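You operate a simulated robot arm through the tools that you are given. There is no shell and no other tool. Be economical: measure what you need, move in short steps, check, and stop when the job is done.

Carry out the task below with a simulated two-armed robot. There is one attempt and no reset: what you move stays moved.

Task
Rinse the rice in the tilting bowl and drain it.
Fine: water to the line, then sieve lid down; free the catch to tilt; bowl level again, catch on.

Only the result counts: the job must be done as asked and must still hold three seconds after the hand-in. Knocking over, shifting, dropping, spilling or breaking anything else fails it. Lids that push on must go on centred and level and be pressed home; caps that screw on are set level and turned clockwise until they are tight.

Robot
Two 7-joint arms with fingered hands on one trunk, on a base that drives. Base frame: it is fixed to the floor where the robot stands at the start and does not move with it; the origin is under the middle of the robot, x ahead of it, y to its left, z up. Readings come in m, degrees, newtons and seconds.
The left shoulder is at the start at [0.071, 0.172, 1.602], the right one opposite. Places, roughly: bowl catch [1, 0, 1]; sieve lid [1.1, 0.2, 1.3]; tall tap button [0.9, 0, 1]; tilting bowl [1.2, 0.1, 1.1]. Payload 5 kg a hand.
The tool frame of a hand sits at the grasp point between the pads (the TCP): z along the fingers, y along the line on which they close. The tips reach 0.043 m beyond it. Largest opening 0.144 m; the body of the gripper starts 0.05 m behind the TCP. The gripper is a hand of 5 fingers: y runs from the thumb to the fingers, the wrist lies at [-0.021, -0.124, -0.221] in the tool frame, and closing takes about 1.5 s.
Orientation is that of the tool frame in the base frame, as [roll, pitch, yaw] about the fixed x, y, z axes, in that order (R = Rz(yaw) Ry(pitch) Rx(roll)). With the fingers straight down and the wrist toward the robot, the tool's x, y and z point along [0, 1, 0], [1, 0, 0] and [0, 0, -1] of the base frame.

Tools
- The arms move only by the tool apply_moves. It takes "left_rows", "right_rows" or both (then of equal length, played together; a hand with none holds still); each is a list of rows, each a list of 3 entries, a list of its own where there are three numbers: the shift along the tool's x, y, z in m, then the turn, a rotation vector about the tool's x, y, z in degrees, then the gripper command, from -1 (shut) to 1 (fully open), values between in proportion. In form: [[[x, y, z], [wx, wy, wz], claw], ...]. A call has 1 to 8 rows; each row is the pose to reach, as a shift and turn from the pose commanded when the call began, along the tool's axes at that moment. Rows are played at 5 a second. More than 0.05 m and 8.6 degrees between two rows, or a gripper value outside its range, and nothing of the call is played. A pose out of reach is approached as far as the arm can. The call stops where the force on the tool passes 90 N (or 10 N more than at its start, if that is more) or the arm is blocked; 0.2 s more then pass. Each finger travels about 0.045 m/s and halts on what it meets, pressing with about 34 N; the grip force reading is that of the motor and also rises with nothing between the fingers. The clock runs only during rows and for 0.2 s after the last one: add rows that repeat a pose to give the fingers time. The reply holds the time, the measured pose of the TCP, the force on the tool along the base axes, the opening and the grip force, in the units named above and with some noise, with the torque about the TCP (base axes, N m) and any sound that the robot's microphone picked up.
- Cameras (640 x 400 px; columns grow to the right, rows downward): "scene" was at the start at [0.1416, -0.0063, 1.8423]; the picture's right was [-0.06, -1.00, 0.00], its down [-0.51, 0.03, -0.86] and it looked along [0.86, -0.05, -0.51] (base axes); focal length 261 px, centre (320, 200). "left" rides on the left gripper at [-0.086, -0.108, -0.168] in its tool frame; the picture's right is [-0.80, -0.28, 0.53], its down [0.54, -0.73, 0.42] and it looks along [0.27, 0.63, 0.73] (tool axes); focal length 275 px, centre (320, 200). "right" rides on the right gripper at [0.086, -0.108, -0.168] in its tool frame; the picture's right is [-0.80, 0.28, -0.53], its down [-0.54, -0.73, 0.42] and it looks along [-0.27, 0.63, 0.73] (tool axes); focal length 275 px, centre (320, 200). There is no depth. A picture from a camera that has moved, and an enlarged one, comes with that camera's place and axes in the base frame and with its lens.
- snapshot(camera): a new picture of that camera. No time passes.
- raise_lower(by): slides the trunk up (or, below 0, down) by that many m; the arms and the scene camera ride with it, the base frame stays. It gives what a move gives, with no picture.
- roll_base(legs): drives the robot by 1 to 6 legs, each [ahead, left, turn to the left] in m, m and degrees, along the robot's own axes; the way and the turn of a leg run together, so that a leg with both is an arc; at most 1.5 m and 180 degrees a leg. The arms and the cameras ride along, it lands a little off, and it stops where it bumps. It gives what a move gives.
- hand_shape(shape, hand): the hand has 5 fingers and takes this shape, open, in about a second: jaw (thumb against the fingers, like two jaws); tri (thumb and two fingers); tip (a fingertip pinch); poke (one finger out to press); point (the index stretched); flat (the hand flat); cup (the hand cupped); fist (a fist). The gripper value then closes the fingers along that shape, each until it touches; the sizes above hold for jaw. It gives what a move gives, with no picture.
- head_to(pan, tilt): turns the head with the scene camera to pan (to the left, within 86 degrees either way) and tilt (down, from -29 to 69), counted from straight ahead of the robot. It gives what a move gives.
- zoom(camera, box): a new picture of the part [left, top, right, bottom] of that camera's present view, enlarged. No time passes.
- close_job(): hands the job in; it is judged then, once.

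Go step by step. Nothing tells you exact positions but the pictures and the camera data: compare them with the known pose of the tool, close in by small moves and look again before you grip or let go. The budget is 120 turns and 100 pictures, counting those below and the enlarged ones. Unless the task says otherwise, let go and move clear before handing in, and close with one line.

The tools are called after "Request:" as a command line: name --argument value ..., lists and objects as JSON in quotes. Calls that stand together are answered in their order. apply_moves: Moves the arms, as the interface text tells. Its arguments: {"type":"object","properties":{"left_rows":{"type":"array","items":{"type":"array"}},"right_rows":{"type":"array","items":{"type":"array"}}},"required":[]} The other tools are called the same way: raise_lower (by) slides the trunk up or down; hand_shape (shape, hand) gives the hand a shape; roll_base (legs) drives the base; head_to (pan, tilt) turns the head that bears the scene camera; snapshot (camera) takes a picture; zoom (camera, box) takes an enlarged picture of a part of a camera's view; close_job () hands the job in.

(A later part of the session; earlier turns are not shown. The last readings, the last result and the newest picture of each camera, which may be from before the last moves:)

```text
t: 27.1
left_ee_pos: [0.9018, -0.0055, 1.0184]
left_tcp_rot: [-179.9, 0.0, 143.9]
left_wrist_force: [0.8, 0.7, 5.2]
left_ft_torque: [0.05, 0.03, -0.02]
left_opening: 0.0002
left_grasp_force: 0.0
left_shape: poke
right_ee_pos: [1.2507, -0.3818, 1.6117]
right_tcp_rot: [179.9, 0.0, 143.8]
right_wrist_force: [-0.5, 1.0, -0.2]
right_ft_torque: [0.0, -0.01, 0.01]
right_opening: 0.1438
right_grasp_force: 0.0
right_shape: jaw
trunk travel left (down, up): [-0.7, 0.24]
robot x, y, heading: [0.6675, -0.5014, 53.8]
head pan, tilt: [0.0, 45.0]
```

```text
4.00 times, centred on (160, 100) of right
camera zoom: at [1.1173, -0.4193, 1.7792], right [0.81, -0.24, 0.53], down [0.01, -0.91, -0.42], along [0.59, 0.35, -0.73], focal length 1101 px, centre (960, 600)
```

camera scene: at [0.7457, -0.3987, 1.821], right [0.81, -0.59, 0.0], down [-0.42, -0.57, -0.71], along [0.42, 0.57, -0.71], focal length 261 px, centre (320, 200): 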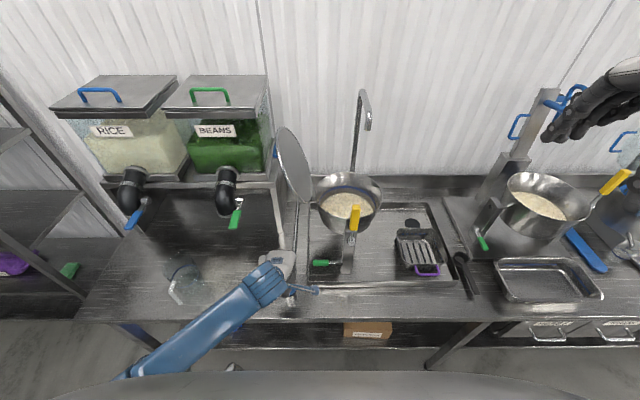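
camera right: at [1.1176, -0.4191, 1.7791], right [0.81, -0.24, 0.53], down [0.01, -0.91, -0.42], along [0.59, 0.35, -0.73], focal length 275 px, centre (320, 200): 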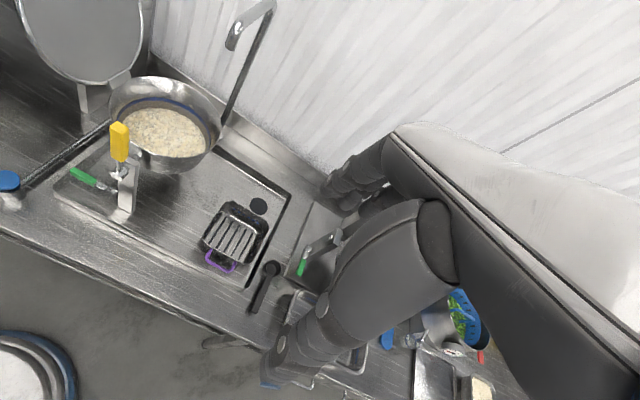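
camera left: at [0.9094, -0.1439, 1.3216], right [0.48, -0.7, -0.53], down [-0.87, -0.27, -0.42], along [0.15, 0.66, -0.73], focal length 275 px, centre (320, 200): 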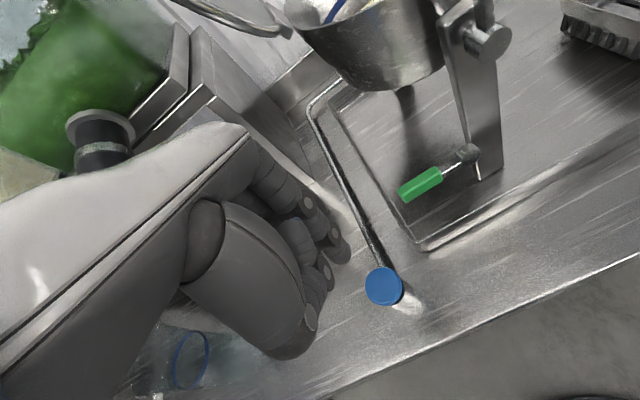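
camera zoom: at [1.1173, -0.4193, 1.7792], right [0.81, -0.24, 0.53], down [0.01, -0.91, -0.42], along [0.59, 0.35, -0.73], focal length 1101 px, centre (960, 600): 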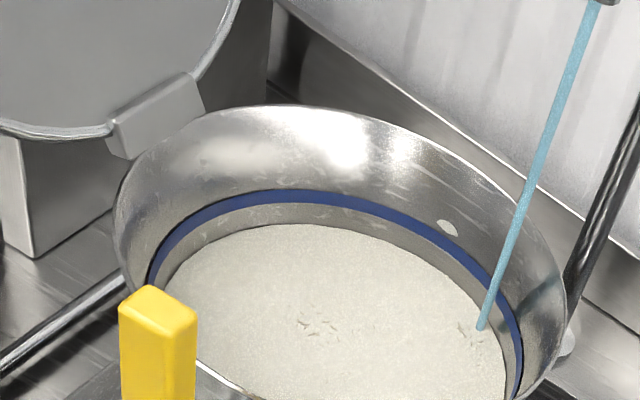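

Request:
apply_moves --left_rows '[[[0, 0, 0], [0, 0, 0], 1], [[0, 0, 0], [0, 0, 0], 1], [[0, 0, 0], [0, 0, 0], 1], [[0, 0, 0], [0, 0, 0], 1], [[0, 0, 0], [0, 0, 0], 1], [[0, 0, 0], [0, 0, 0], 1], [[0, 0, 0], [0, 0, 0], 1], [[0, 0, 0], [0, 0, 0], 1]]'

Request:
zoom --camera "right" --box '[80, 50, 240, 150]'

```text
t: 28.9
left_ee_pos: [0.902, -0.0065, 1.0177]
left_tcp_rot: [-179.9, 0.0, 143.8]
left_wrist_force: [1.9, 0.6, 4.6]
left_ft_torque: [0.08, 0.02, 0.0]
left_opening: 0.0
left_grasp_force: 0.1
left_shape: poke
right_ee_pos: [1.252, -0.3819, 1.612]
right_tcp_rot: [180.0, 0.0, 144.0]
right_wrist_force: [-0.4, -0.3, -0.1]
right_ft_torque: [0.0, -0.02, 0.05]
right_opening: 0.144
right_grasp_force: 0.1
right_shape: jaw
trunk travel left (down, up): [-0.7, 0.24]
robot x, y, heading: [0.667, -0.5051, 54.1]
head pan, tilt: [0.0, 45.0]
```

```text
4.00 times, centred on (160, 100) of right
camera zoom: at [1.1173, -0.4193, 1.7792], right [0.81, -0.24, 0.53], down [0.01, -0.91, -0.42], along [0.59, 0.35, -0.73], focal length 1101 px, centre (960, 600)
```

zoom: 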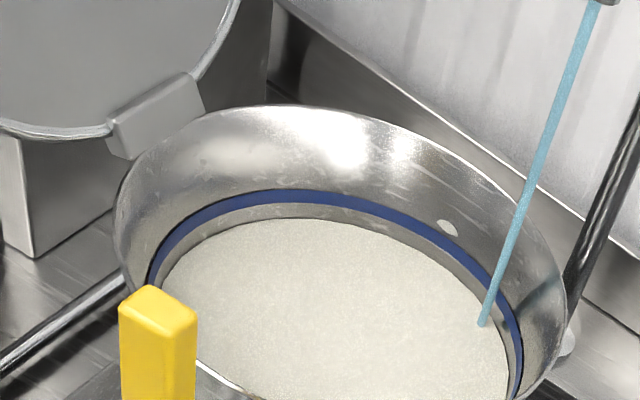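

Request:
apply_moves --left_rows '[[[0, 0, 0], [0, 0, 0], 1], [[0, 0, 0], [0, 0, 0], 1], [[0, 0, 0], [0, 0, 0], 1], [[0, 0, 0], [0, 0, 0], 1], [[0, 0, 0], [0, 0, 0], 1], [[0, 0, 0], [0, 0, 0], 1], [[0, 0, 0], [0, 0, 0], 1], [[0, 0, 0], [0, 0, 0], 1]]'

Request:
apply_moves --left_rows '[[[0, 0, 0], [0, 0, 0], 1], [[0, 0, 0], [0, 0, 0], 1], [[0, 0, 0], [0, 0, 0], 1], [[0, 0, 0], [0, 0, 0], 1]]'

Request:
zoom --camera "right" --box '[80, 50, 240, 150]'

```text
t: 30.7
left_ee_pos: [0.9018, -0.0047, 1.0188]
left_tcp_rot: [-179.9, 0.0, 143.9]
left_wrist_force: [1.2, 0.5, 4.7]
left_ft_torque: [0.07, 0.03, -0.01]
left_opening: 0.0
left_grasp_force: 0.0
left_shape: poke
right_ee_pos: [1.2506, -0.3806, 1.6098]
right_tcp_rot: [180.0, 0.0, 143.9]
right_wrist_force: [-0.1, 0.2, 0.0]
right_ft_torque: [-0.01, 0.01, -0.02]
right_opening: 0.1438
right_grasp_force: 0.1
right_shape: jaw
trunk travel left (down, up): [-0.7, 0.24]
robot x, y, heading: [0.669, -0.5032, 53.9]
head pan, tilt: [0.0, 45.0]
```

```text
t: 31.7
left_ee_pos: [0.9026, -0.0047, 1.0179]
left_tcp_rot: [-179.9, 0.0, 143.9]
left_wrist_force: [1.1, 0.5, 5.8]
left_ft_torque: [0.09, 0.03, -0.01]
left_opening: 0.0
left_grasp_force: 0.1
left_shape: poke
right_ee_pos: [1.2511, -0.3798, 1.6112]
right_tcp_rot: [180.0, 0.0, 144.0]
right_wrist_force: [0.5, 0.3, -0.2]
right_ft_torque: [0.0, -0.01, -0.01]
right_opening: 0.1439
right_grasp_force: 0.0
right_shape: jaw
trunk travel left (down, up): [-0.7, 0.24]
robot x, y, heading: [0.6671, -0.5083, 54.0]
head pan, tilt: [0.0, 45.0]
```

```text
4.00 times, centred on (160, 100) of right
camera zoom: at [1.1173, -0.4193, 1.7792], right [0.81, -0.24, 0.53], down [0.01, -0.91, -0.42], along [0.59, 0.35, -0.73], focal length 1101 px, centre (960, 600)
```

zoom: 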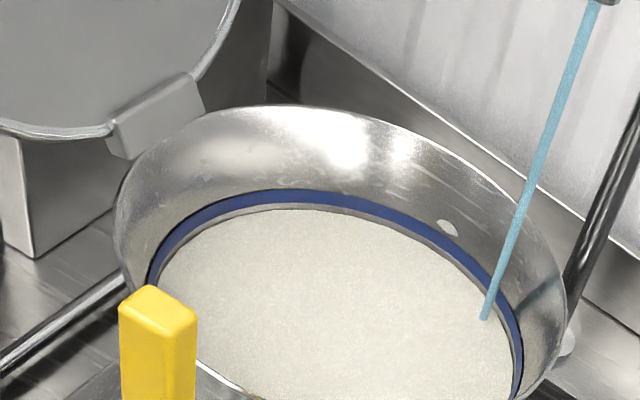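

Request:
apply_moves --left_rows '[[[0, 0, 0], [0, 0, 0], 1], [[0, 0, 0], [0, 0, 0], 1], [[0, 0, 0], [0, 0, 0], 1], [[0, 0, 0], [0, 0, 0], 1], [[0, 0, 0], [0, 0, 0], 1], [[0, 0, 0], [0, 0, 0], 1], [[0, 0, 0], [0, 0, 0], 1], [[0, 0, 0], [0, 0, 0], 1]]'

Request:
zoom --camera "right" --box '[80, 50, 240, 150]'

```text
t: 33.5
left_ee_pos: [0.9017, -0.0055, 1.0192]
left_tcp_rot: [-179.9, 0.1, 143.9]
left_wrist_force: [1.0, 1.3, 4.5]
left_ft_torque: [0.06, 0.09, -0.02]
left_opening: 0.0
left_grasp_force: 0.0
left_shape: poke
right_ee_pos: [1.2516, -0.3805, 1.611]
right_tcp_rot: [-180.0, 0.1, 144.0]
right_wrist_force: [-0.1, 0.1, 0.5]
right_ft_torque: [0.02, -0.02, 0.04]
right_opening: 0.144
right_grasp_force: 0.0
right_shape: jaw
trunk travel left (down, up): [-0.7, 0.24]
robot x, y, heading: [0.6634, -0.5033, 53.8]
head pan, tilt: [0.0, 45.0]
```

```text
4.00 times, centred on (160, 100) of right
camera zoom: at [1.1173, -0.4193, 1.7792], right [0.81, -0.24, 0.53], down [0.01, -0.91, -0.42], along [0.59, 0.35, -0.73], focal length 1101 px, centre (960, 600)
```

zoom: 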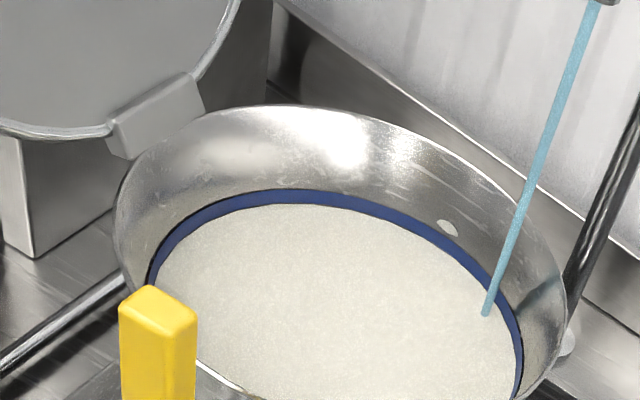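

Water has reached the lower edge of the line. I'll hold one more second to reach mid-line, then release.

Request:
apply_moves --left_rows '[[[0, 0, 0], [0, 0, 0], 1], [[0, 0, 0], [0, 0, 0], 1], [[0, 0, 0], [0, 0, 0], 1], [[0, 0, 0], [0, 0, 0], 1], [[0, 0, 0], [0, 0, 0], 1], [[0, 0, -0.03], [0, 0, 0], 1], [[0, 0, -0.075], [0, 0, 0], 1]]'

Request:
zoom --camera "right" --box '[80, 50, 240, 150]'

```text
t: 35.1
left_ee_pos: [0.9028, -0.0066, 1.0938]
left_tcp_rot: [-179.8, 0.0, 143.9]
left_wrist_force: [-0.4, -0.3, 0.8]
left_ft_torque: [-0.01, -0.03, -0.01]
left_opening: 0.0
left_grasp_force: 0.1
left_shape: poke
right_ee_pos: [1.2524, -0.3817, 1.6112]
right_tcp_rot: [-179.9, 0.0, 143.9]
right_wrist_force: [-0.5, 0.2, -0.9]
right_ft_torque: [0.01, 0.01, -0.03]
right_opening: 0.1436
right_grasp_force: 0.1
right_shape: jaw
trunk travel left (down, up): [-0.7, 0.24]
robot x, y, heading: [0.6655, -0.5035, 54.1]
head pan, tilt: [0.0, 45.0]
```

```text
4.00 times, centred on (160, 100) of right
camera zoom: at [1.118, -0.4204, 1.779], right [0.81, -0.24, 0.53], down [0.01, -0.91, -0.42], along [0.58, 0.35, -0.73], focal length 1101 px, centre (960, 600)
```

zoom: 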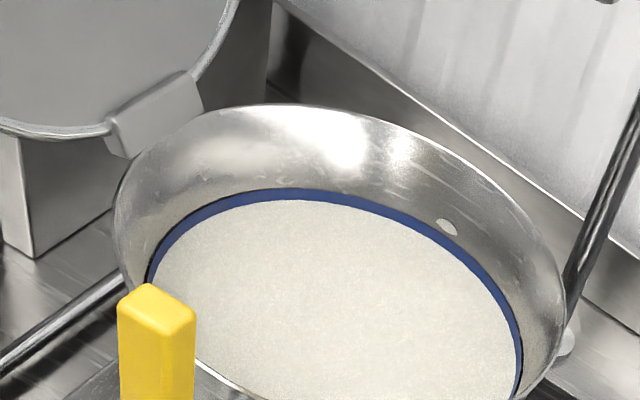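

The tap has stopped and the level is on the line. Next is the lid: it leans about 21° past vertical to the left, hinged on the bowl's left rim (about p1 0.81, z 1.21). I'll raise the left hand and bring its finger to the outer left side of the lid.

Request:
apply_moves --left_rows '[[[0, 0, -0.05], [0, 0, 0], 1], [[0, 0, -0.1], [0, 0, 0], 1], [[0, 0, -0.15], [0, 0, 0], 1], [[0, 0, -0.2], [0, 0, 0], 1], [[0, 0, -0.25], [0, 0, 0], 1], [[0, 0, -0.3], [0, 0, 0], 1], [[0.03, 0, -0.34], [0, 0, 0], 1], [[0.06, 0, -0.38], [0, 0, 0], 1]]'

Request:
apply_moves --left_rows '[[[0.01, 0.045, -0.01], [0, 0, 0], 1], [[0.02, 0.09, -0.02], [0, 0, 0], 1]]'

Request:
snapshot --camera "left"

Request:
head_to --pan 5 --tilt 25

Request:
snapshot --camera "scene"

```text
t: 36.6
left_ee_pos: [0.8276, 0.0651, 1.3057]
left_tcp_rot: [-179.2, -14.6, 147.2]
left_wrist_force: [-0.2, 0.7, 0.3]
left_ft_torque: [-0.04, -0.02, 0.0]
left_opening: 0.0
left_grasp_force: 0.1
left_shape: poke
left hand out of reach, approached as far as the arm can: row 5, 6, 7
right_ee_pos: [1.2511, -0.3777, 1.6103]
right_tcp_rot: [-179.9, 0.1, 144.0]
right_wrist_force: [-0.3, 1.4, 0.6]
right_ft_torque: [-0.09, -0.02, 0.0]
right_opening: 0.1438
right_grasp_force: 0.0
right_shape: jaw
trunk travel left (down, up): [-0.7, 0.24]
robot x, y, heading: [0.6661, -0.5028, 54.1]
head pan, tilt: [0.0, 45.0]
stopped in row 7 (left hand): the arm was blocked; the commanded pose is now the measured one
```

```text
t: 37.2
left_ee_pos: [0.8665, 0.1497, 1.3285]
left_tcp_rot: [-179.3, -14.5, 147.3]
left_wrist_force: [-0.1, 1.0, -0.9]
left_ft_torque: [-0.09, 0.03, 0.02]
left_opening: 0.0
left_grasp_force: 0.0
left_shape: poke
right_ee_pos: [1.2532, -0.377, 1.6095]
right_tcp_rot: [-179.8, 0.1, 143.9]
right_wrist_force: [0.8, 0.4, -0.6]
right_ft_torque: [-0.1, 0.02, 0.03]
right_opening: 0.1441
right_grasp_force: 0.0
right_shape: jaw
trunk travel left (down, up): [-0.7, 0.24]
robot x, y, heading: [0.6694, -0.5059, 53.8]
head pan, tilt: [0.0, 45.0]
```

```text
58 pictures are left
camera left: at [0.9144, -0.0065, 1.4703], right [0.38, -0.59, -0.71], down [-0.92, -0.27, -0.26], along [-0.04, 0.76, -0.65], focal length 275 px, centre (320, 200)
```

left: 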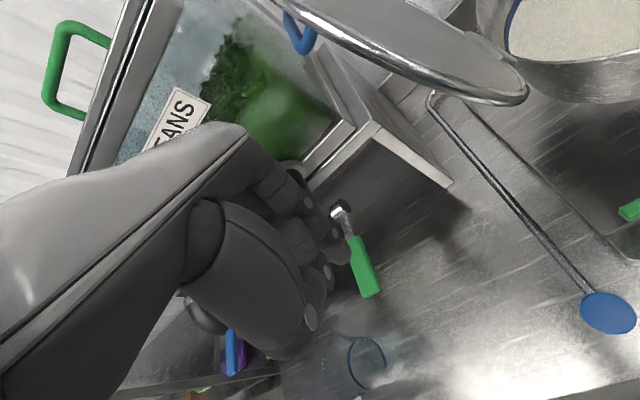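

```text
t: 38.0
left_ee_pos: [0.8627, 0.1481, 1.3312]
left_tcp_rot: [-179.4, -14.6, 147.3]
left_wrist_force: [0.2, -0.5, 0.2]
left_ft_torque: [0.03, 0.02, 0.03]
left_opening: 0.0
left_grasp_force: 0.0
left_shape: poke
right_ee_pos: [1.2505, -0.3804, 1.612]
right_tcp_rot: [-180.0, -0.1, 143.9]
right_wrist_force: [0.0, -0.1, 0.3]
right_ft_torque: [-0.03, -0.01, -0.01]
right_opening: 0.1441
right_grasp_force: 0.0
right_shape: jaw
trunk travel left (down, up): [-0.7, 0.24]
robot x, y, heading: [0.6656, -0.5053, 53.8]
head pan, tilt: [5.0, 25.0]
```

```text
57 pictures are left
camera scene: at [0.7446, -0.385, 1.8515], right [0.86, -0.52, 0.0], down [-0.22, -0.36, -0.91], along [0.47, 0.78, -0.42], focal length 261 px, centre (320, 200)
```

scene: 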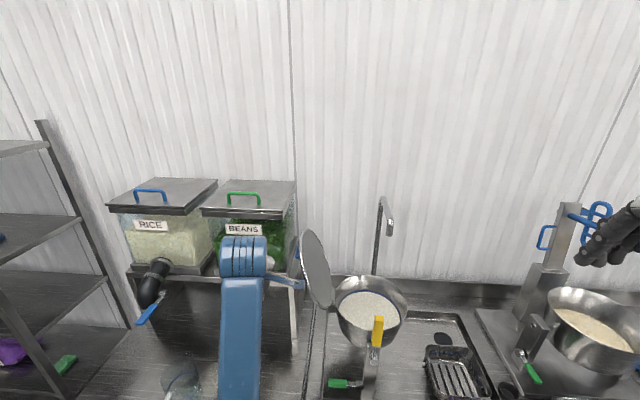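

The left hand hit its reach limit and tilted about 15°. I'll raise the trunk to give the arm more room, then straighten the hand.

Request:
raise_lower --by 0.2

Request:
apply_moves --left_rows '[[[0, 0, 0], [0, -7.3, 1.6], 1], [[0, 0, 0], [0, -14.6, 3.2], 1]]'

```text
t: 40.2
left_ee_pos: [0.8641, 0.1478, 1.5298]
left_tcp_rot: [-179.3, -14.6, 147.2]
left_wrist_force: [-0.3, -0.5, 0.5]
left_ft_torque: [0.02, 0.02, 0.0]
left_opening: 0.0001
left_grasp_force: 0.0
left_shape: poke
right_ee_pos: [1.2513, -0.3817, 1.8117]
right_tcp_rot: [180.0, 0.0, 143.9]
right_wrist_force: [-0.1, 0.5, 0.1]
right_ft_torque: [0.0, 0.04, 0.0]
right_opening: 0.144
right_grasp_force: 0.1
right_shape: jaw
trunk travel left (down, up): [-0.9, 0.04]
robot x, y, heading: [0.6672, -0.5042, 53.9]
head pan, tilt: [5.0, 25.0]
```

```text
t: 40.8
left_ee_pos: [0.859, 0.1524, 1.5281]
left_tcp_rot: [-178.8, -0.5, 144.4]
left_wrist_force: [0.2, -0.1, -0.3]
left_ft_torque: [0.0, -0.01, -0.01]
left_opening: 0.0
left_grasp_force: 0.1
left_shape: poke
right_ee_pos: [1.2513, -0.3813, 1.812]
right_tcp_rot: [180.0, 0.0, 143.9]
right_wrist_force: [-0.2, 0.4, 0.2]
right_ft_torque: [-0.03, 0.01, 0.01]
right_opening: 0.1439
right_grasp_force: 0.2
right_shape: jaw
trunk travel left (down, up): [-0.9, 0.04]
robot x, y, heading: [0.6667, -0.5048, 54.4]
head pan, tilt: [5.0, 25.0]
```

Request:
apply_moves --left_rows '[[[-0.03, 0.03, 0.02], [0, 0, 0], 1], [[-0.05, 0.062, 0.04], [0, 0, 0], 1], [[-0.05, 0.062, 0.085], [0, 0, 0], 1], [[-0.05, 0.062, 0.125], [0, 0, 0], 1]]'

Request:
snapshot --camera "left"

Request:
zoom --camera "scene" --box '[220, 200, 420, 325]'

Request:
zoom --camera "right" --box '[0, 0, 320, 200]'

```text
t: 41.8
left_ee_pos: [0.9322, 0.183, 1.4173]
left_tcp_rot: [179.5, -0.9, 144.8]
left_wrist_force: [-0.9, -0.3, -0.8]
left_ft_torque: [0.02, -0.03, -0.01]
left_opening: 0.0
left_grasp_force: 0.1
left_shape: poke
right_ee_pos: [1.2491, -0.3817, 1.8124]
right_tcp_rot: [179.9, 0.1, 143.9]
right_wrist_force: [-0.5, -1.1, 0.6]
right_ft_torque: [0.02, -0.05, 0.0]
right_opening: 0.1438
right_grasp_force: 0.0
right_shape: jaw
trunk travel left (down, up): [-0.9, 0.04]
robot x, y, heading: [0.6698, -0.5042, 54.1]
head pan, tilt: [5.0, 25.0]
```

```text
56 pictures are left
camera left: at [0.9413, 0.0422, 1.5836], right [0.48, -0.68, -0.55], down [-0.87, -0.27, -0.42], along [0.14, 0.68, -0.72], focal length 275 px, centre (320, 200)
```

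left: 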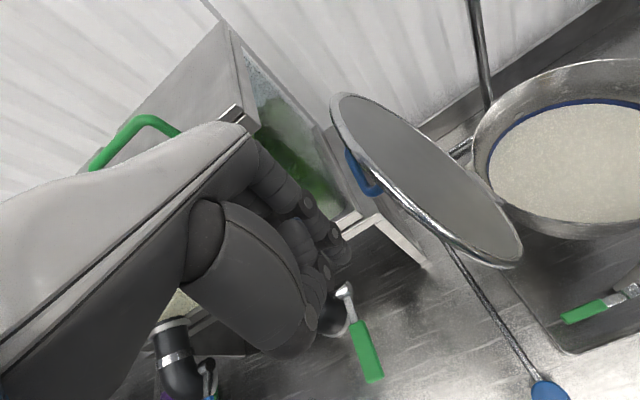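

```text
3.20 times, centred on (320, 262) of scene
camera zoom: at [0.7414, -0.3861, 2.0519], right [0.86, -0.52, 0.0], down [-0.22, -0.36, -0.91], along [0.47, 0.78, -0.42], focal length 836 px, centre (320, 0)
```

zoom: 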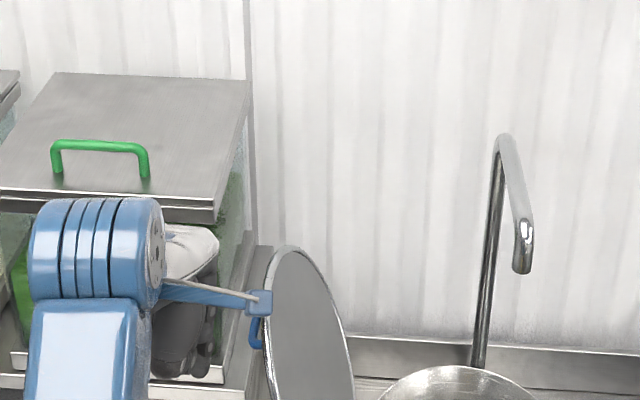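

```text
2.00 times, centred on (160, 100) of right
camera zoom: at [1.1139, -0.4195, 1.9801], right [0.81, -0.24, 0.54], down [0.01, -0.91, -0.42], along [0.59, 0.35, -0.73], focal length 551 px, centre (640, 400)
```

zoom: 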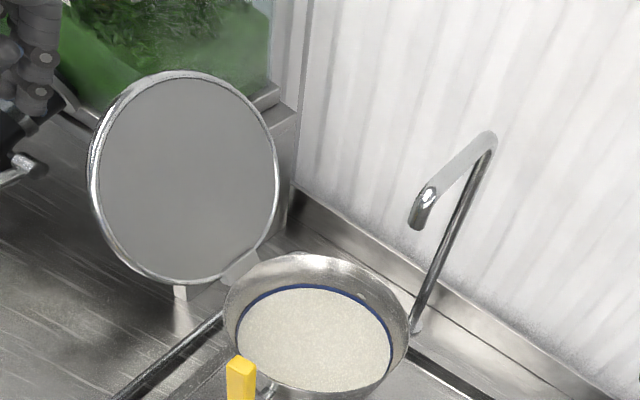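

Request:
apply_moves --left_rows '[[[-0.04, 0, 0.01], [0, 0, 0], 1], [[-0.08, 0, 0.01], [0, 0, 0], 1], [[-0.1, 0, 0.01], [0, 0, 0], 1], [[-0.12, 0, 0.01], [0, 0, 0], 1]]'

Request:
zoom --camera "right" --box '[0, 0, 320, 200]'

Request:
snapshot --camera "left"

```text
t: 43.0
left_ee_pos: [0.9855, 0.1618, 1.396]
left_tcp_rot: [178.9, -7.2, 147.0]
left_wrist_force: [0.1, -0.6, -0.1]
left_ft_torque: [0.01, 0.0, -0.01]
left_opening: 0.0
left_grasp_force: 0.1
left_shape: poke
right_ee_pos: [1.2529, -0.3799, 1.8097]
right_tcp_rot: [-180.0, -0.1, 143.9]
right_wrist_force: [-0.5, -0.4, 0.1]
right_ft_torque: [0.0, 0.03, 0.0]
right_opening: 0.1438
right_grasp_force: 0.1
right_shape: jaw
trunk travel left (down, up): [-0.9, 0.04]
robot x, y, heading: [0.6694, -0.4996, 54.0]
head pan, tilt: [5.0, 25.0]
stopped in row 4 (left hand): the arm was blocked; the commanded pose is now the measured one
```

```text
2.00 times, centred on (160, 100) of right
camera zoom: at [1.1187, -0.4188, 1.9787], right [0.81, -0.24, 0.53], down [0.01, -0.91, -0.42], along [0.58, 0.35, -0.73], focal length 551 px, centre (640, 400)
```

zoom: 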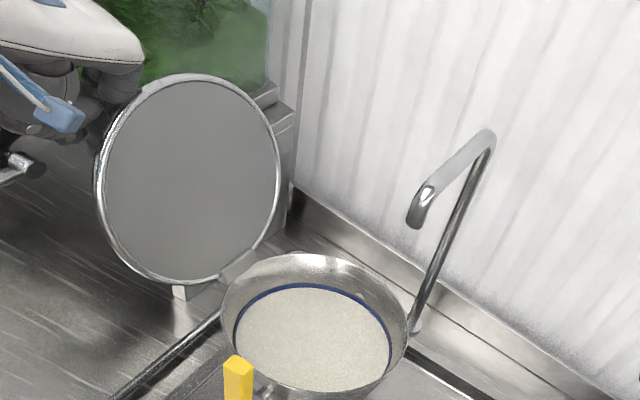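

```text
52 pictures are left
camera left: at [1.0121, 0.0105, 1.5494], right [0.46, -0.62, -0.63], down [-0.89, -0.28, -0.37], along [0.05, 0.73, -0.68], focal length 275 px, centre (320, 200)
```

left: 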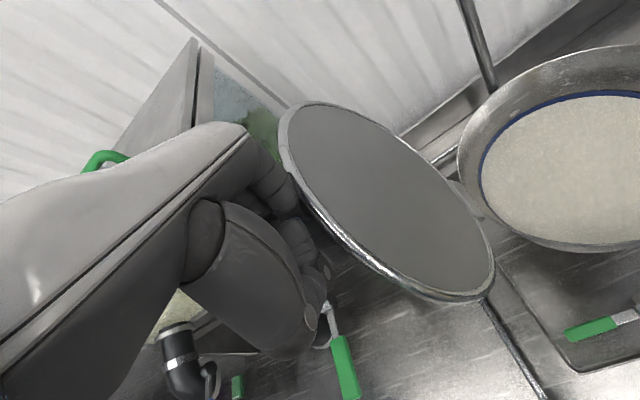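

The left arm is cramped reaching inward. I'll withdraw the hand, shift the base about 0.25 m right along the bench, and approach the lid again from there.

Request:
apply_moves --left_rows '[[[0.03, 0, 0], [0, 0, 0], 1], [[0.04, -0.04, 0], [0, 0, 0], 1], [[0.04, -0.085, 0], [0, 0, 0], 1], [[0.04, -0.13, 0], [0, -3, 1.5], 1], [[0.04, -0.175, 0], [0, -7, 3], 1], [[0.04, -0.22, 0], [0, -7, 3], 1]]'

Request:
snapshot --camera "scene"

```text
t: 44.4
left_ee_pos: [0.8285, -0.0043, 1.3982]
left_tcp_rot: [178.9, 0.0, 143.8]
left_wrist_force: [-0.9, 0.5, -0.2]
left_ft_torque: [0.03, -0.01, 0.05]
left_opening: 0.0002
left_grasp_force: 0.2
left_shape: poke
right_ee_pos: [1.2481, -0.3838, 1.8119]
right_tcp_rot: [179.9, 0.1, 144.0]
right_wrist_force: [-0.5, 0.7, 0.2]
right_ft_torque: [0.05, -0.05, -0.01]
right_opening: 0.1438
right_grasp_force: 0.0
right_shape: jaw
trunk travel left (down, up): [-0.9, 0.04]
robot x, y, heading: [0.6659, -0.5084, 54.2]
head pan, tilt: [5.0, 25.0]
```

```text
51 pictures are left
camera scene: at [0.7419, -0.3883, 2.0519], right [0.86, -0.52, 0.0], down [-0.22, -0.36, -0.91], along [0.47, 0.78, -0.42], focal length 261 px, centre (320, 200)
```

scene: 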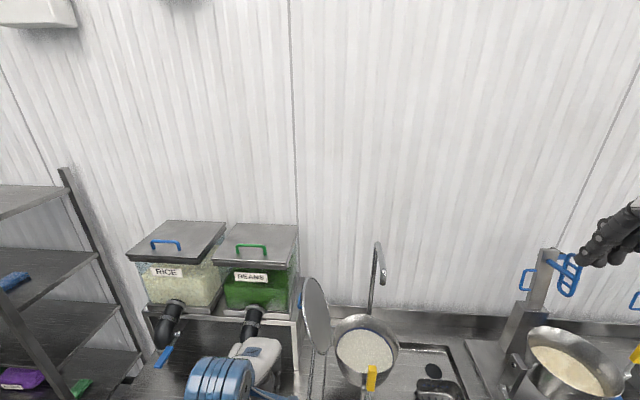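

Request:
roll_base --legs '[[0, -0.25, 0]]'

Request:
head_to --pan 25 --tilt 40

Request:
apply_moves --left_rows '[[[0.05, 0, 0], [0, 0, 0], 1], [[0.1, 0, 0], [0, 0, 0], 1], [[0.15, 0, 0], [0, 0, 0], 1], [[0.2, 0, 0], [0, 0, 0], 1], [[0.25, 0, 0], [0, 0, 0], 1], [[0.27, 0.03, 0], [0, 0, 0], 1]]'

Request:
snapshot --camera "scene"

```text
t: 46.2
left_ee_pos: [1.0288, -0.1469, 1.3956]
left_tcp_rot: [179.1, 0.1, 143.7]
left_wrist_force: [-0.8, 0.9, -0.6]
left_ft_torque: [-0.1, -0.08, -0.02]
left_opening: 0.0001
left_grasp_force: 0.0
left_shape: poke
right_ee_pos: [1.4458, -0.5248, 1.8129]
right_tcp_rot: [-180.0, 0.3, 143.9]
right_wrist_force: [-0.4, -0.8, -0.1]
right_ft_torque: [-0.05, -0.11, -0.01]
right_opening: 0.1439
right_grasp_force: 0.0
right_shape: jaw
trunk travel left (down, up): [-0.9, 0.04]
robot x, y, heading: [0.8703, -0.6517, 53.7]
head pan, tilt: [5.0, 25.0]
```

```text
t: 47.0
left_ee_pos: [1.0318, -0.1476, 1.396]
left_tcp_rot: [179.1, -0.1, 143.8]
left_wrist_force: [-1.0, 0.7, -0.2]
left_ft_torque: [-0.06, -0.02, -0.03]
left_opening: 0.0002
left_grasp_force: 0.0
left_shape: poke
right_ee_pos: [1.4493, -0.5265, 1.8124]
right_tcp_rot: [180.0, 0.1, 143.9]
right_wrist_force: [-0.7, 0.1, 0.6]
right_ft_torque: [0.0, -0.01, 0.02]
right_opening: 0.144
right_grasp_force: 0.1
right_shape: jaw
trunk travel left (down, up): [-0.9, 0.04]
robot x, y, heading: [0.8657, -0.6506, 53.6]
head pan, tilt: [25.0, 40.0]
```

```text
t: 48.4
left_ee_pos: [0.8309, 0.0357, 1.3972]
left_tcp_rot: [179.1, 0.1, 143.7]
left_wrist_force: [0.2, -0.2, -0.3]
left_ft_torque: [-0.04, -0.03, -0.02]
left_opening: 0.0
left_grasp_force: 0.0
left_shape: poke
right_ee_pos: [1.4508, -0.5248, 1.8126]
right_tcp_rot: [-179.9, 0.1, 143.9]
right_wrist_force: [-0.6, 0.0, -0.6]
right_ft_torque: [-0.05, -0.06, 0.04]
right_opening: 0.1438
right_grasp_force: 0.0
right_shape: jaw
trunk travel left (down, up): [-0.9, 0.04]
robot x, y, heading: [0.8632, -0.6502, 53.8]
head pan, tilt: [25.0, 40.0]
```

```text
50 pictures are left
camera scene: at [0.913, -0.5245, 2.0281], right [0.98, -0.19, 0.0], down [-0.12, -0.63, -0.76], along [0.15, 0.75, -0.64], focal length 261 px, centre (320, 200)
```

scene: 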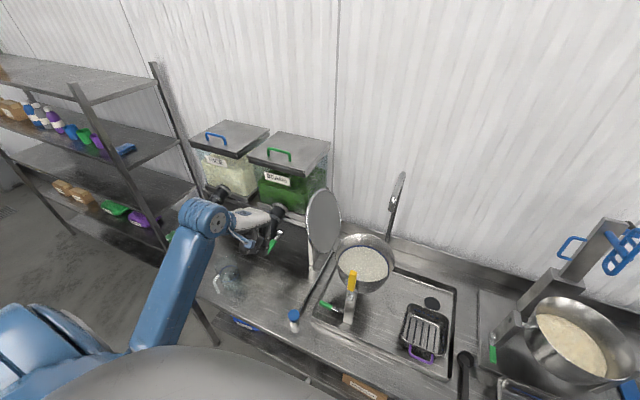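

Request:
apply_moves --left_rows '[[[0, 0.045, 0], [0, 0, 0], 1], [[0, 0.09, 0], [0, 0, 0], 1], [[0, 0.135, 0], [0, 0, 0], 1], [[0, 0.18, 0], [0, 0, 0], 1], [[-0.04, 0.18, 0], [0, 0, 0], 1], [[-0.07, 0.18, 0], [0, 0, 0], 1]]'

Request:
zoom --camera "scene" --box '[220, 160, 420, 285]'

Request:
snapshot --camera "left"

```text
t: 49.8
left_ee_pos: [0.9978, 0.1354, 1.4]
left_tcp_rot: [179.0, -0.1, 143.8]
left_wrist_force: [-0.5, -1.0, 0.3]
left_ft_torque: [0.02, -0.01, 0.01]
left_opening: 0.0
left_grasp_force: 0.1
left_shape: poke
right_ee_pos: [1.4524, -0.5317, 1.8116]
right_tcp_rot: [-180.0, 0.0, 143.8]
right_wrist_force: [0.5, 1.0, 0.5]
right_ft_torque: [0.02, -0.04, -0.02]
right_opening: 0.144
right_grasp_force: 0.1
right_shape: jaw
trunk travel left (down, up): [-0.9, 0.04]
robot x, y, heading: [0.8649, -0.654, 53.9]
head pan, tilt: [25.0, 40.0]
```

```text
3.20 times, centred on (320, 222) of scene
camera zoom: at [0.9162, -0.5305, 2.0284], right [0.98, -0.19, 0.0], down [-0.12, -0.63, -0.77], along [0.15, 0.75, -0.64], focal length 836 px, centre (320, 128)
```

zoom: 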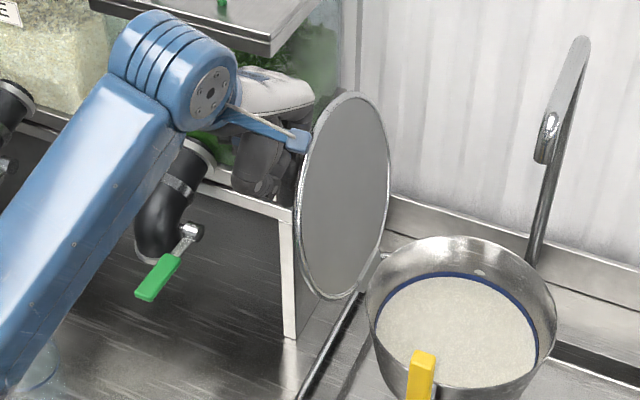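

```text
48 pictures are left
camera left: at [1.0004, -0.0046, 1.5672], right [0.48, -0.69, -0.54], down [-0.86, -0.26, -0.43], along [0.16, 0.67, -0.72], focal length 275 px, centre (320, 200)
```

left: 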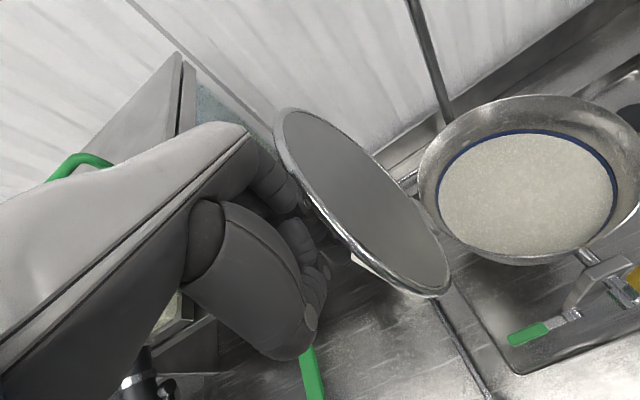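

Request:
apply_moves --left_rows '[[[-0.02, 0, 0], [0, 0, 0], 1], [[-0.04, 0, 0], [0, 0, 0], 1], [[-0.06, 0, 0], [0, 0, 0], 1]]'

Request:
zoom --camera "scene" --box '[220, 160, 420, 285]'

```text
t: 50.6
left_ee_pos: [1.0466, 0.1013, 1.3999]
left_tcp_rot: [179.0, -0.1, 143.7]
left_wrist_force: [-0.1, -0.3, 0.9]
left_ft_torque: [0.03, 0.02, -0.04]
left_opening: 0.0
left_grasp_force: 0.1
left_shape: poke
right_ee_pos: [1.455, -0.5295, 1.8113]
right_tcp_rot: [-179.9, 0.0, 143.7]
right_wrist_force: [0.0, -0.2, 0.0]
right_ft_torque: [0.0, 0.06, -0.02]
right_opening: 0.1441
right_grasp_force: 0.1
right_shape: jaw
trunk travel left (down, up): [-0.9, 0.04]
robot x, y, heading: [0.8716, -0.653, 53.8]
head pan, tilt: [25.0, 40.0]
```

```text
3.20 times, centred on (320, 222) of scene
camera zoom: at [0.9172, -0.5296, 2.0283], right [0.98, -0.19, 0.0], down [-0.13, -0.63, -0.77], along [0.15, 0.75, -0.64], focal length 836 px, centre (320, 128)
```

zoom: 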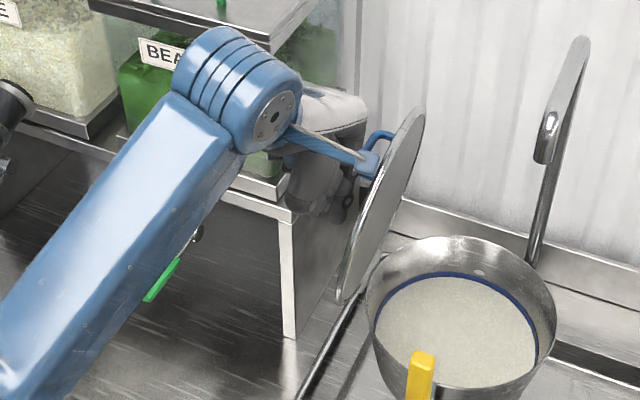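

Request:
apply_moves --left_rows '[[[-0.015, 0, 0], [0, 0, 0], 1], [[-0.03, 0, 0], [0, 0, 0], 1]]'

Request:
zoom --camera "scene" --box '[220, 160, 420, 285]'

```text
t: 51.2
left_ee_pos: [1.0701, 0.0832, 1.4023]
left_tcp_rot: [178.9, -0.1, 143.7]
left_wrist_force: [-0.3, 0.1, 0.4]
left_ft_torque: [-0.03, 0.01, 0.02]
left_opening: 0.0
left_grasp_force: 0.0
left_shape: poke
right_ee_pos: [1.4551, -0.53, 1.8108]
right_tcp_rot: [-180.0, -0.1, 143.8]
right_wrist_force: [0.1, -1.1, 0.2]
right_ft_torque: [0.0, 0.02, 0.03]
right_opening: 0.1441
right_grasp_force: 0.1
right_shape: jaw
trunk travel left (down, up): [-0.9, 0.04]
robot x, y, heading: [0.868, -0.6525, 53.8]
head pan, tilt: [25.0, 40.0]
```

```text
3.20 times, centred on (320, 222) of scene
camera zoom: at [0.9175, -0.5299, 2.0283], right [0.98, -0.19, 0.0], down [-0.13, -0.63, -0.77], along [0.15, 0.75, -0.64], focal length 836 px, centre (320, 128)
```

zoom: 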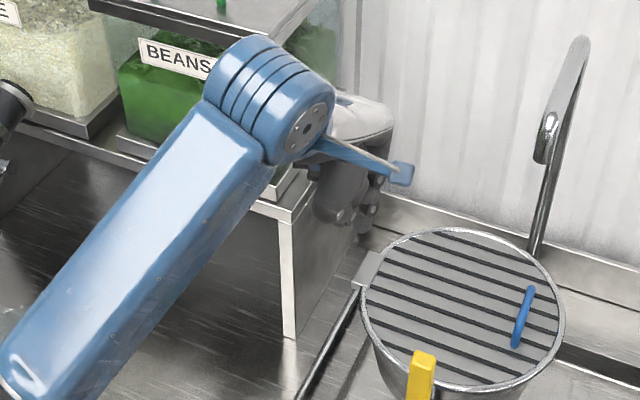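

The lid swung shut by itself. I'll press lightly on its middle to be sure it's seated.

Request:
apply_moves --left_rows '[[[-0.04, 0.03, -0.02], [0, 0, 0], 1], [[-0.08, 0.05, -0.02], [0, 0, 0], 1], [[-0.118, 0.06, -0.02], [0, 0, 0], 1], [[-0.118, 0.06, 0.025], [0, 0, 0], 1], [[-0.118, 0.06, 0.07], [0, 0, 0], 1], [[-0.118, 0.06, 0.09], [0, 0, 0], 1]]'

Request:
zoom --camera "scene" --box '[220, 160, 420, 285]'

Request:
snapshot --camera "left"

```text
refused: row 1 steps farther than a row can; nothing moved
```

```text
3.20 times, centred on (320, 222) of scene
camera zoom: at [0.9175, -0.5299, 2.0283], right [0.98, -0.19, 0.0], down [-0.13, -0.63, -0.77], along [0.15, 0.75, -0.64], focal length 836 px, centre (320, 128)
```

zoom: 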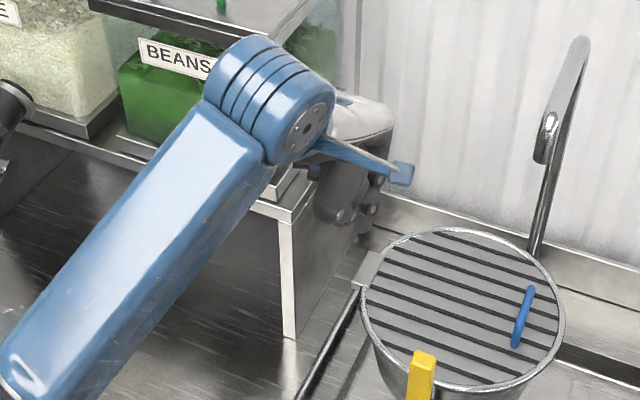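

```text
44 pictures are left
camera left: at [1.0737, -0.0581, 1.5665], right [0.48, -0.69, -0.54], down [-0.86, -0.26, -0.43], along [0.16, 0.67, -0.72], focal length 275 px, centre (320, 200)
```

left: 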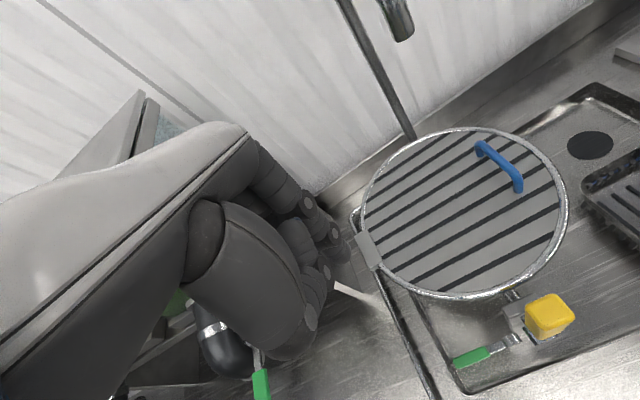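

Request:
apply_moves --left_rows '[[[-0.035, 0.012, -0.015], [0, 0, 0], 1], [[-0.07, 0.024, -0.015], [0, 0, 0], 1], [[-0.103, 0.035, -0.015], [0, 0, 0], 1], [[-0.103, 0.035, 0.03], [0, 0, 0], 1], [[-0.103, 0.035, 0.075], [0, 0, 0], 1], [[-0.103, 0.035, 0.095], [0, 0, 0], 1]]'

Request:
zoom --camera "scene" --box '[220, 160, 420, 285]'

Request:
snapshot --camera "left"

```text
t: 52.6
left_ee_pos: [1.1756, 0.0531, 1.3055]
left_tcp_rot: [179.1, -0.1, 143.7]
left_wrist_force: [0.8, 0.8, -0.1]
left_ft_torque: [0.0, 0.02, -0.02]
left_opening: 0.0
left_grasp_force: 0.1
left_shape: poke
right_ee_pos: [1.4541, -0.5295, 1.8119]
right_tcp_rot: [180.0, -0.1, 143.8]
right_wrist_force: [1.1, -0.6, -0.4]
right_ft_torque: [-0.04, 0.02, 0.02]
right_opening: 0.1441
right_grasp_force: 0.1
right_shape: jaw
trunk travel left (down, up): [-0.9, 0.04]
robot x, y, heading: [0.8674, -0.6483, 54.0]
head pan, tilt: [25.0, 40.0]
```

```text
3.20 times, centred on (320, 222) of scene
camera zoom: at [0.917, -0.5285, 2.0283], right [0.98, -0.19, 0.0], down [-0.13, -0.63, -0.77], along [0.15, 0.75, -0.64], focal length 836 px, centre (320, 128)
```

zoom: 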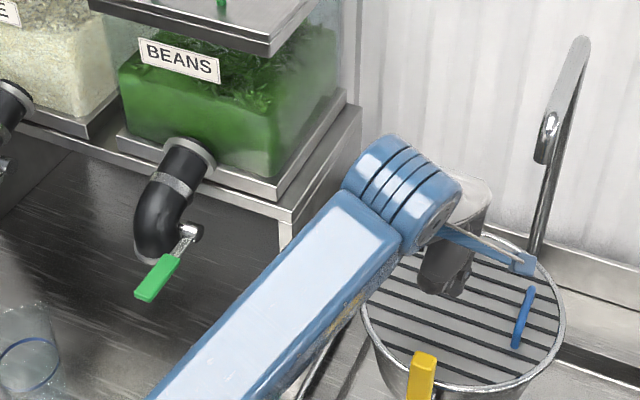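

```text
42 pictures are left
camera left: at [1.1781, -0.0877, 1.4708], right [0.48, -0.69, -0.54], down [-0.86, -0.26, -0.43], along [0.16, 0.67, -0.72], focal length 275 px, centre (320, 200)
```

left: 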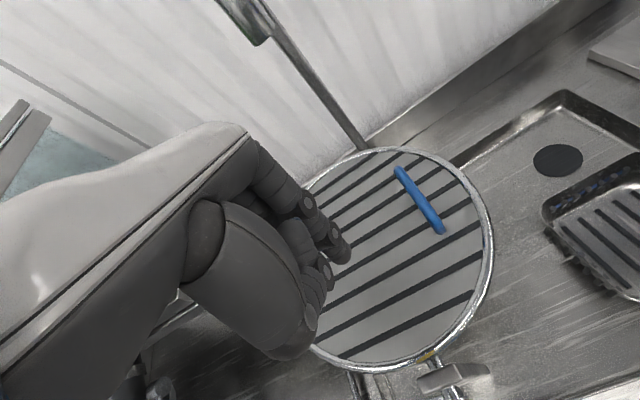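

Request:
apply_moves --left_rows '[[[0, 0, 0.012], [0, 0, 0], 1], [[0, 0, 0.022], [0, 0, 0], 1], [[0, 0, 0.03], [0, 0, 0], 1], [[0, 0, 0.036], [0, 0, 0], 1]]'

```text
t: 53.6
left_ee_pos: [1.1737, 0.0533, 1.2702]
left_tcp_rot: [179.1, 0.0, 143.7]
left_wrist_force: [-0.5, -0.4, 0.0]
left_ft_torque: [0.0, 0.01, 0.0]
left_opening: 0.0003
left_grasp_force: 0.1
left_shape: poke
right_ee_pos: [1.4537, -0.5293, 1.8117]
right_tcp_rot: [179.9, 0.0, 143.8]
right_wrist_force: [-0.3, -0.2, -0.2]
right_ft_torque: [-0.01, 0.02, 0.02]
right_opening: 0.1438
right_grasp_force: 0.1
right_shape: jaw
trunk travel left (down, up): [-0.9, 0.04]
robot x, y, heading: [0.8702, -0.6501, 53.7]
head pan, tilt: [25.0, 40.0]
```

Request:
apply_moves --left_rows '[[[0, 0, 0.005], [0, 0, 0], 1], [[0, 0, 0.01], [0, 0, 0], 1], [[0, 0, 0.015], [0, 0, 0], 1]]'

```text
t: 54.4
left_ee_pos: [1.1735, 0.0529, 1.2545]
left_tcp_rot: [179.1, 0.0, 143.7]
left_wrist_force: [0.1, -0.3, 0.3]
left_ft_torque: [0.02, 0.02, -0.04]
left_opening: 0.0
left_grasp_force: 0.0
left_shape: poke
right_ee_pos: [1.453, -0.5303, 1.8114]
right_tcp_rot: [-180.0, 0.0, 143.8]
right_wrist_force: [0.5, 0.4, -0.5]
right_ft_torque: [0.01, 0.0, 0.03]
right_opening: 0.1439
right_grasp_force: 0.1
right_shape: jaw
trunk travel left (down, up): [-0.9, 0.04]
robot x, y, heading: [0.8706, -0.6466, 53.8]
head pan, tilt: [25.0, 40.0]
```

Request:
apply_moves --left_rows '[[[0, 0, 0.004], [0, 0, 0], 1], [[0, 0, 0.008], [0, 0, 0], 1], [[0, 0, 0.012], [0, 0, 0], 1]]'

Request:
zoom --camera "left" --box '[260, 130, 500, 280]'

```text
t: 55.2
left_ee_pos: [1.1758, 0.054, 1.2485]
left_tcp_rot: [178.5, 0.0, 143.7]
left_wrist_force: [2.4, 8.8, 27.7]
left_ft_torque: [0.63, 0.32, -0.17]
left_opening: 0.0
left_grasp_force: 0.1
left_shape: poke
right_ee_pos: [1.4499, -0.5321, 1.8143]
right_tcp_rot: [179.9, -0.1, 143.7]
right_wrist_force: [0.1, 0.0, -0.2]
right_ft_torque: [-0.01, 0.01, 0.01]
right_opening: 0.1441
right_grasp_force: 0.0
right_shape: jaw
trunk travel left (down, up): [-0.9, 0.04]
robot x, y, heading: [0.8664, -0.6507, 53.7]
head pan, tilt: [25.0, 40.0]
```

```text
2.67 times, centred on (380, 205) of left
camera zoom: at [1.1763, -0.0879, 1.4139], right [0.48, -0.69, -0.54], down [-0.86, -0.25, -0.44], along [0.17, 0.68, -0.71], focal length 734 px, centre (160, 187)
```

zoom: 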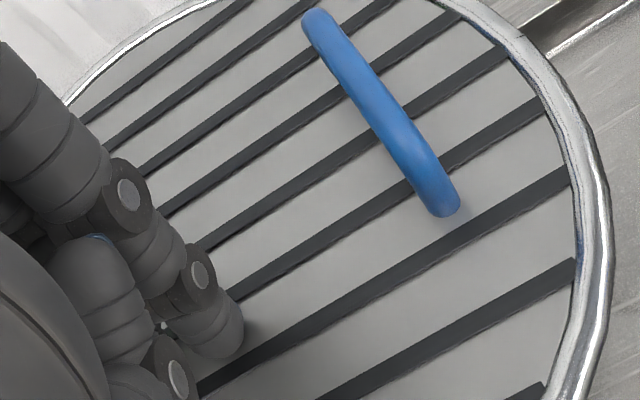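

The lid is rigid under 28 N, so it is home. I'll withdraw the left hand, lower the trunk and shift the base left so the right hand can work the catch and handle.

Request:
apply_moves --left_rows '[[[0, 0, -0.04], [0, 0, 0], 1], [[0, 0, -0.09], [0, 0, 0], 1], [[0.03, -0.02, -0.12], [0, 0, 0], 1], [[0.06, -0.05, -0.14], [0, 0, 0], 1], [[0.09, -0.085, -0.15], [0, 0, 0], 1], [[0.11, -0.125, -0.16], [0, 0, 0], 1], [[0.11, -0.17, -0.17], [0, 0, 0], 1], [[0.11, -0.215, -0.17], [0, 0, 0], 1]]'

Request:
roll_base --legs '[[0, 0.33, 0]]'

Request:
raise_lower --by -0.2

Request:
head_to --pan -10 --tilt 45

Request:
snapshot --camera "scene"

```text
t: 57.0
left_ee_pos: [0.9568, -0.0586, 1.4117]
left_tcp_rot: [178.9, 0.0, 143.7]
left_wrist_force: [1.1, -0.5, 1.2]
left_ft_torque: [0.03, 0.0, 0.04]
left_opening: 0.0
left_grasp_force: 0.0
left_shape: poke
right_ee_pos: [1.4512, -0.5314, 1.8135]
right_tcp_rot: [179.9, 0.0, 143.9]
right_wrist_force: [0.5, -0.5, 0.6]
right_ft_torque: [0.05, -0.01, -0.01]
right_opening: 0.1436
right_grasp_force: 0.1
right_shape: jaw
trunk travel left (down, up): [-0.9, 0.04]
robot x, y, heading: [0.8675, -0.6532, 54.0]
head pan, tilt: [25.0, 40.0]
```

```text
t: 59.2
left_ee_pos: [0.6974, 0.1333, 1.4111]
left_tcp_rot: [179.0, -0.3, 143.8]
left_wrist_force: [0.7, 0.1, 0.7]
left_ft_torque: [0.07, 0.04, 0.02]
left_opening: 0.0001
left_grasp_force: 0.0
left_shape: poke
right_ee_pos: [1.1926, -0.3399, 1.8109]
right_tcp_rot: [-180.0, -0.2, 144.0]
right_wrist_force: [0.3, 0.1, -0.1]
right_ft_torque: [0.09, 0.01, -0.03]
right_opening: 0.1439
right_grasp_force: 0.1
right_shape: jaw
trunk travel left (down, up): [-0.9, 0.04]
robot x, y, heading: [0.6042, -0.4586, 54.0]
head pan, tilt: [25.0, 40.0]
```

```text
t: 61.3
left_ee_pos: [0.6937, 0.1347, 1.2108]
left_tcp_rot: [179.1, 0.0, 143.8]
left_wrist_force: [0.2, -0.2, -0.4]
left_ft_torque: [0.01, 0.0, 0.02]
left_opening: 0.0
left_grasp_force: 0.0
left_shape: poke
right_ee_pos: [1.1894, -0.3367, 1.6128]
right_tcp_rot: [180.0, 0.0, 143.9]
right_wrist_force: [0.5, -0.2, -0.1]
right_ft_torque: [0.0, 0.0, -0.05]
right_opening: 0.1435
right_grasp_force: 0.1
right_shape: jaw
trunk travel left (down, up): [-0.7, 0.24]
robot x, y, heading: [0.6068, -0.4602, 53.9]
head pan, tilt: [25.0, 40.0]
```

```text
t: 62.4
left_ee_pos: [0.6943, 0.1359, 1.2097]
left_tcp_rot: [179.1, 0.0, 143.8]
left_wrist_force: [-0.2, -0.1, 0.0]
left_ft_torque: [0.0, 0.01, -0.01]
left_opening: 0.0
left_grasp_force: 0.1
left_shape: poke
right_ee_pos: [1.1886, -0.335, 1.6108]
right_tcp_rot: [-180.0, 0.0, 143.9]
right_wrist_force: [-0.4, 0.1, 0.1]
right_ft_torque: [0.01, -0.01, 0.04]
right_opening: 0.1441
right_grasp_force: 0.0
right_shape: jaw
trunk travel left (down, up): [-0.7, 0.24]
robot x, y, heading: [0.603, -0.4608, 53.8]
head pan, tilt: [-10.0, 45.0]
```

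```text
40 pictures are left
camera scene: at [0.6939, -0.363, 1.8211], right [0.69, -0.72, 0.0], down [-0.51, -0.49, -0.71], along [0.51, 0.49, -0.71], focal length 261 px, centre (320, 200)
```

scene: 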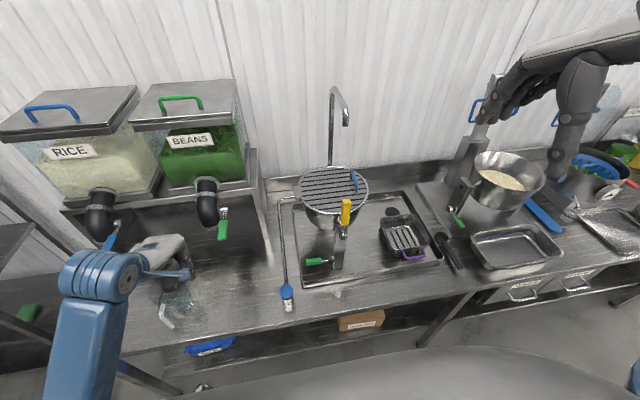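

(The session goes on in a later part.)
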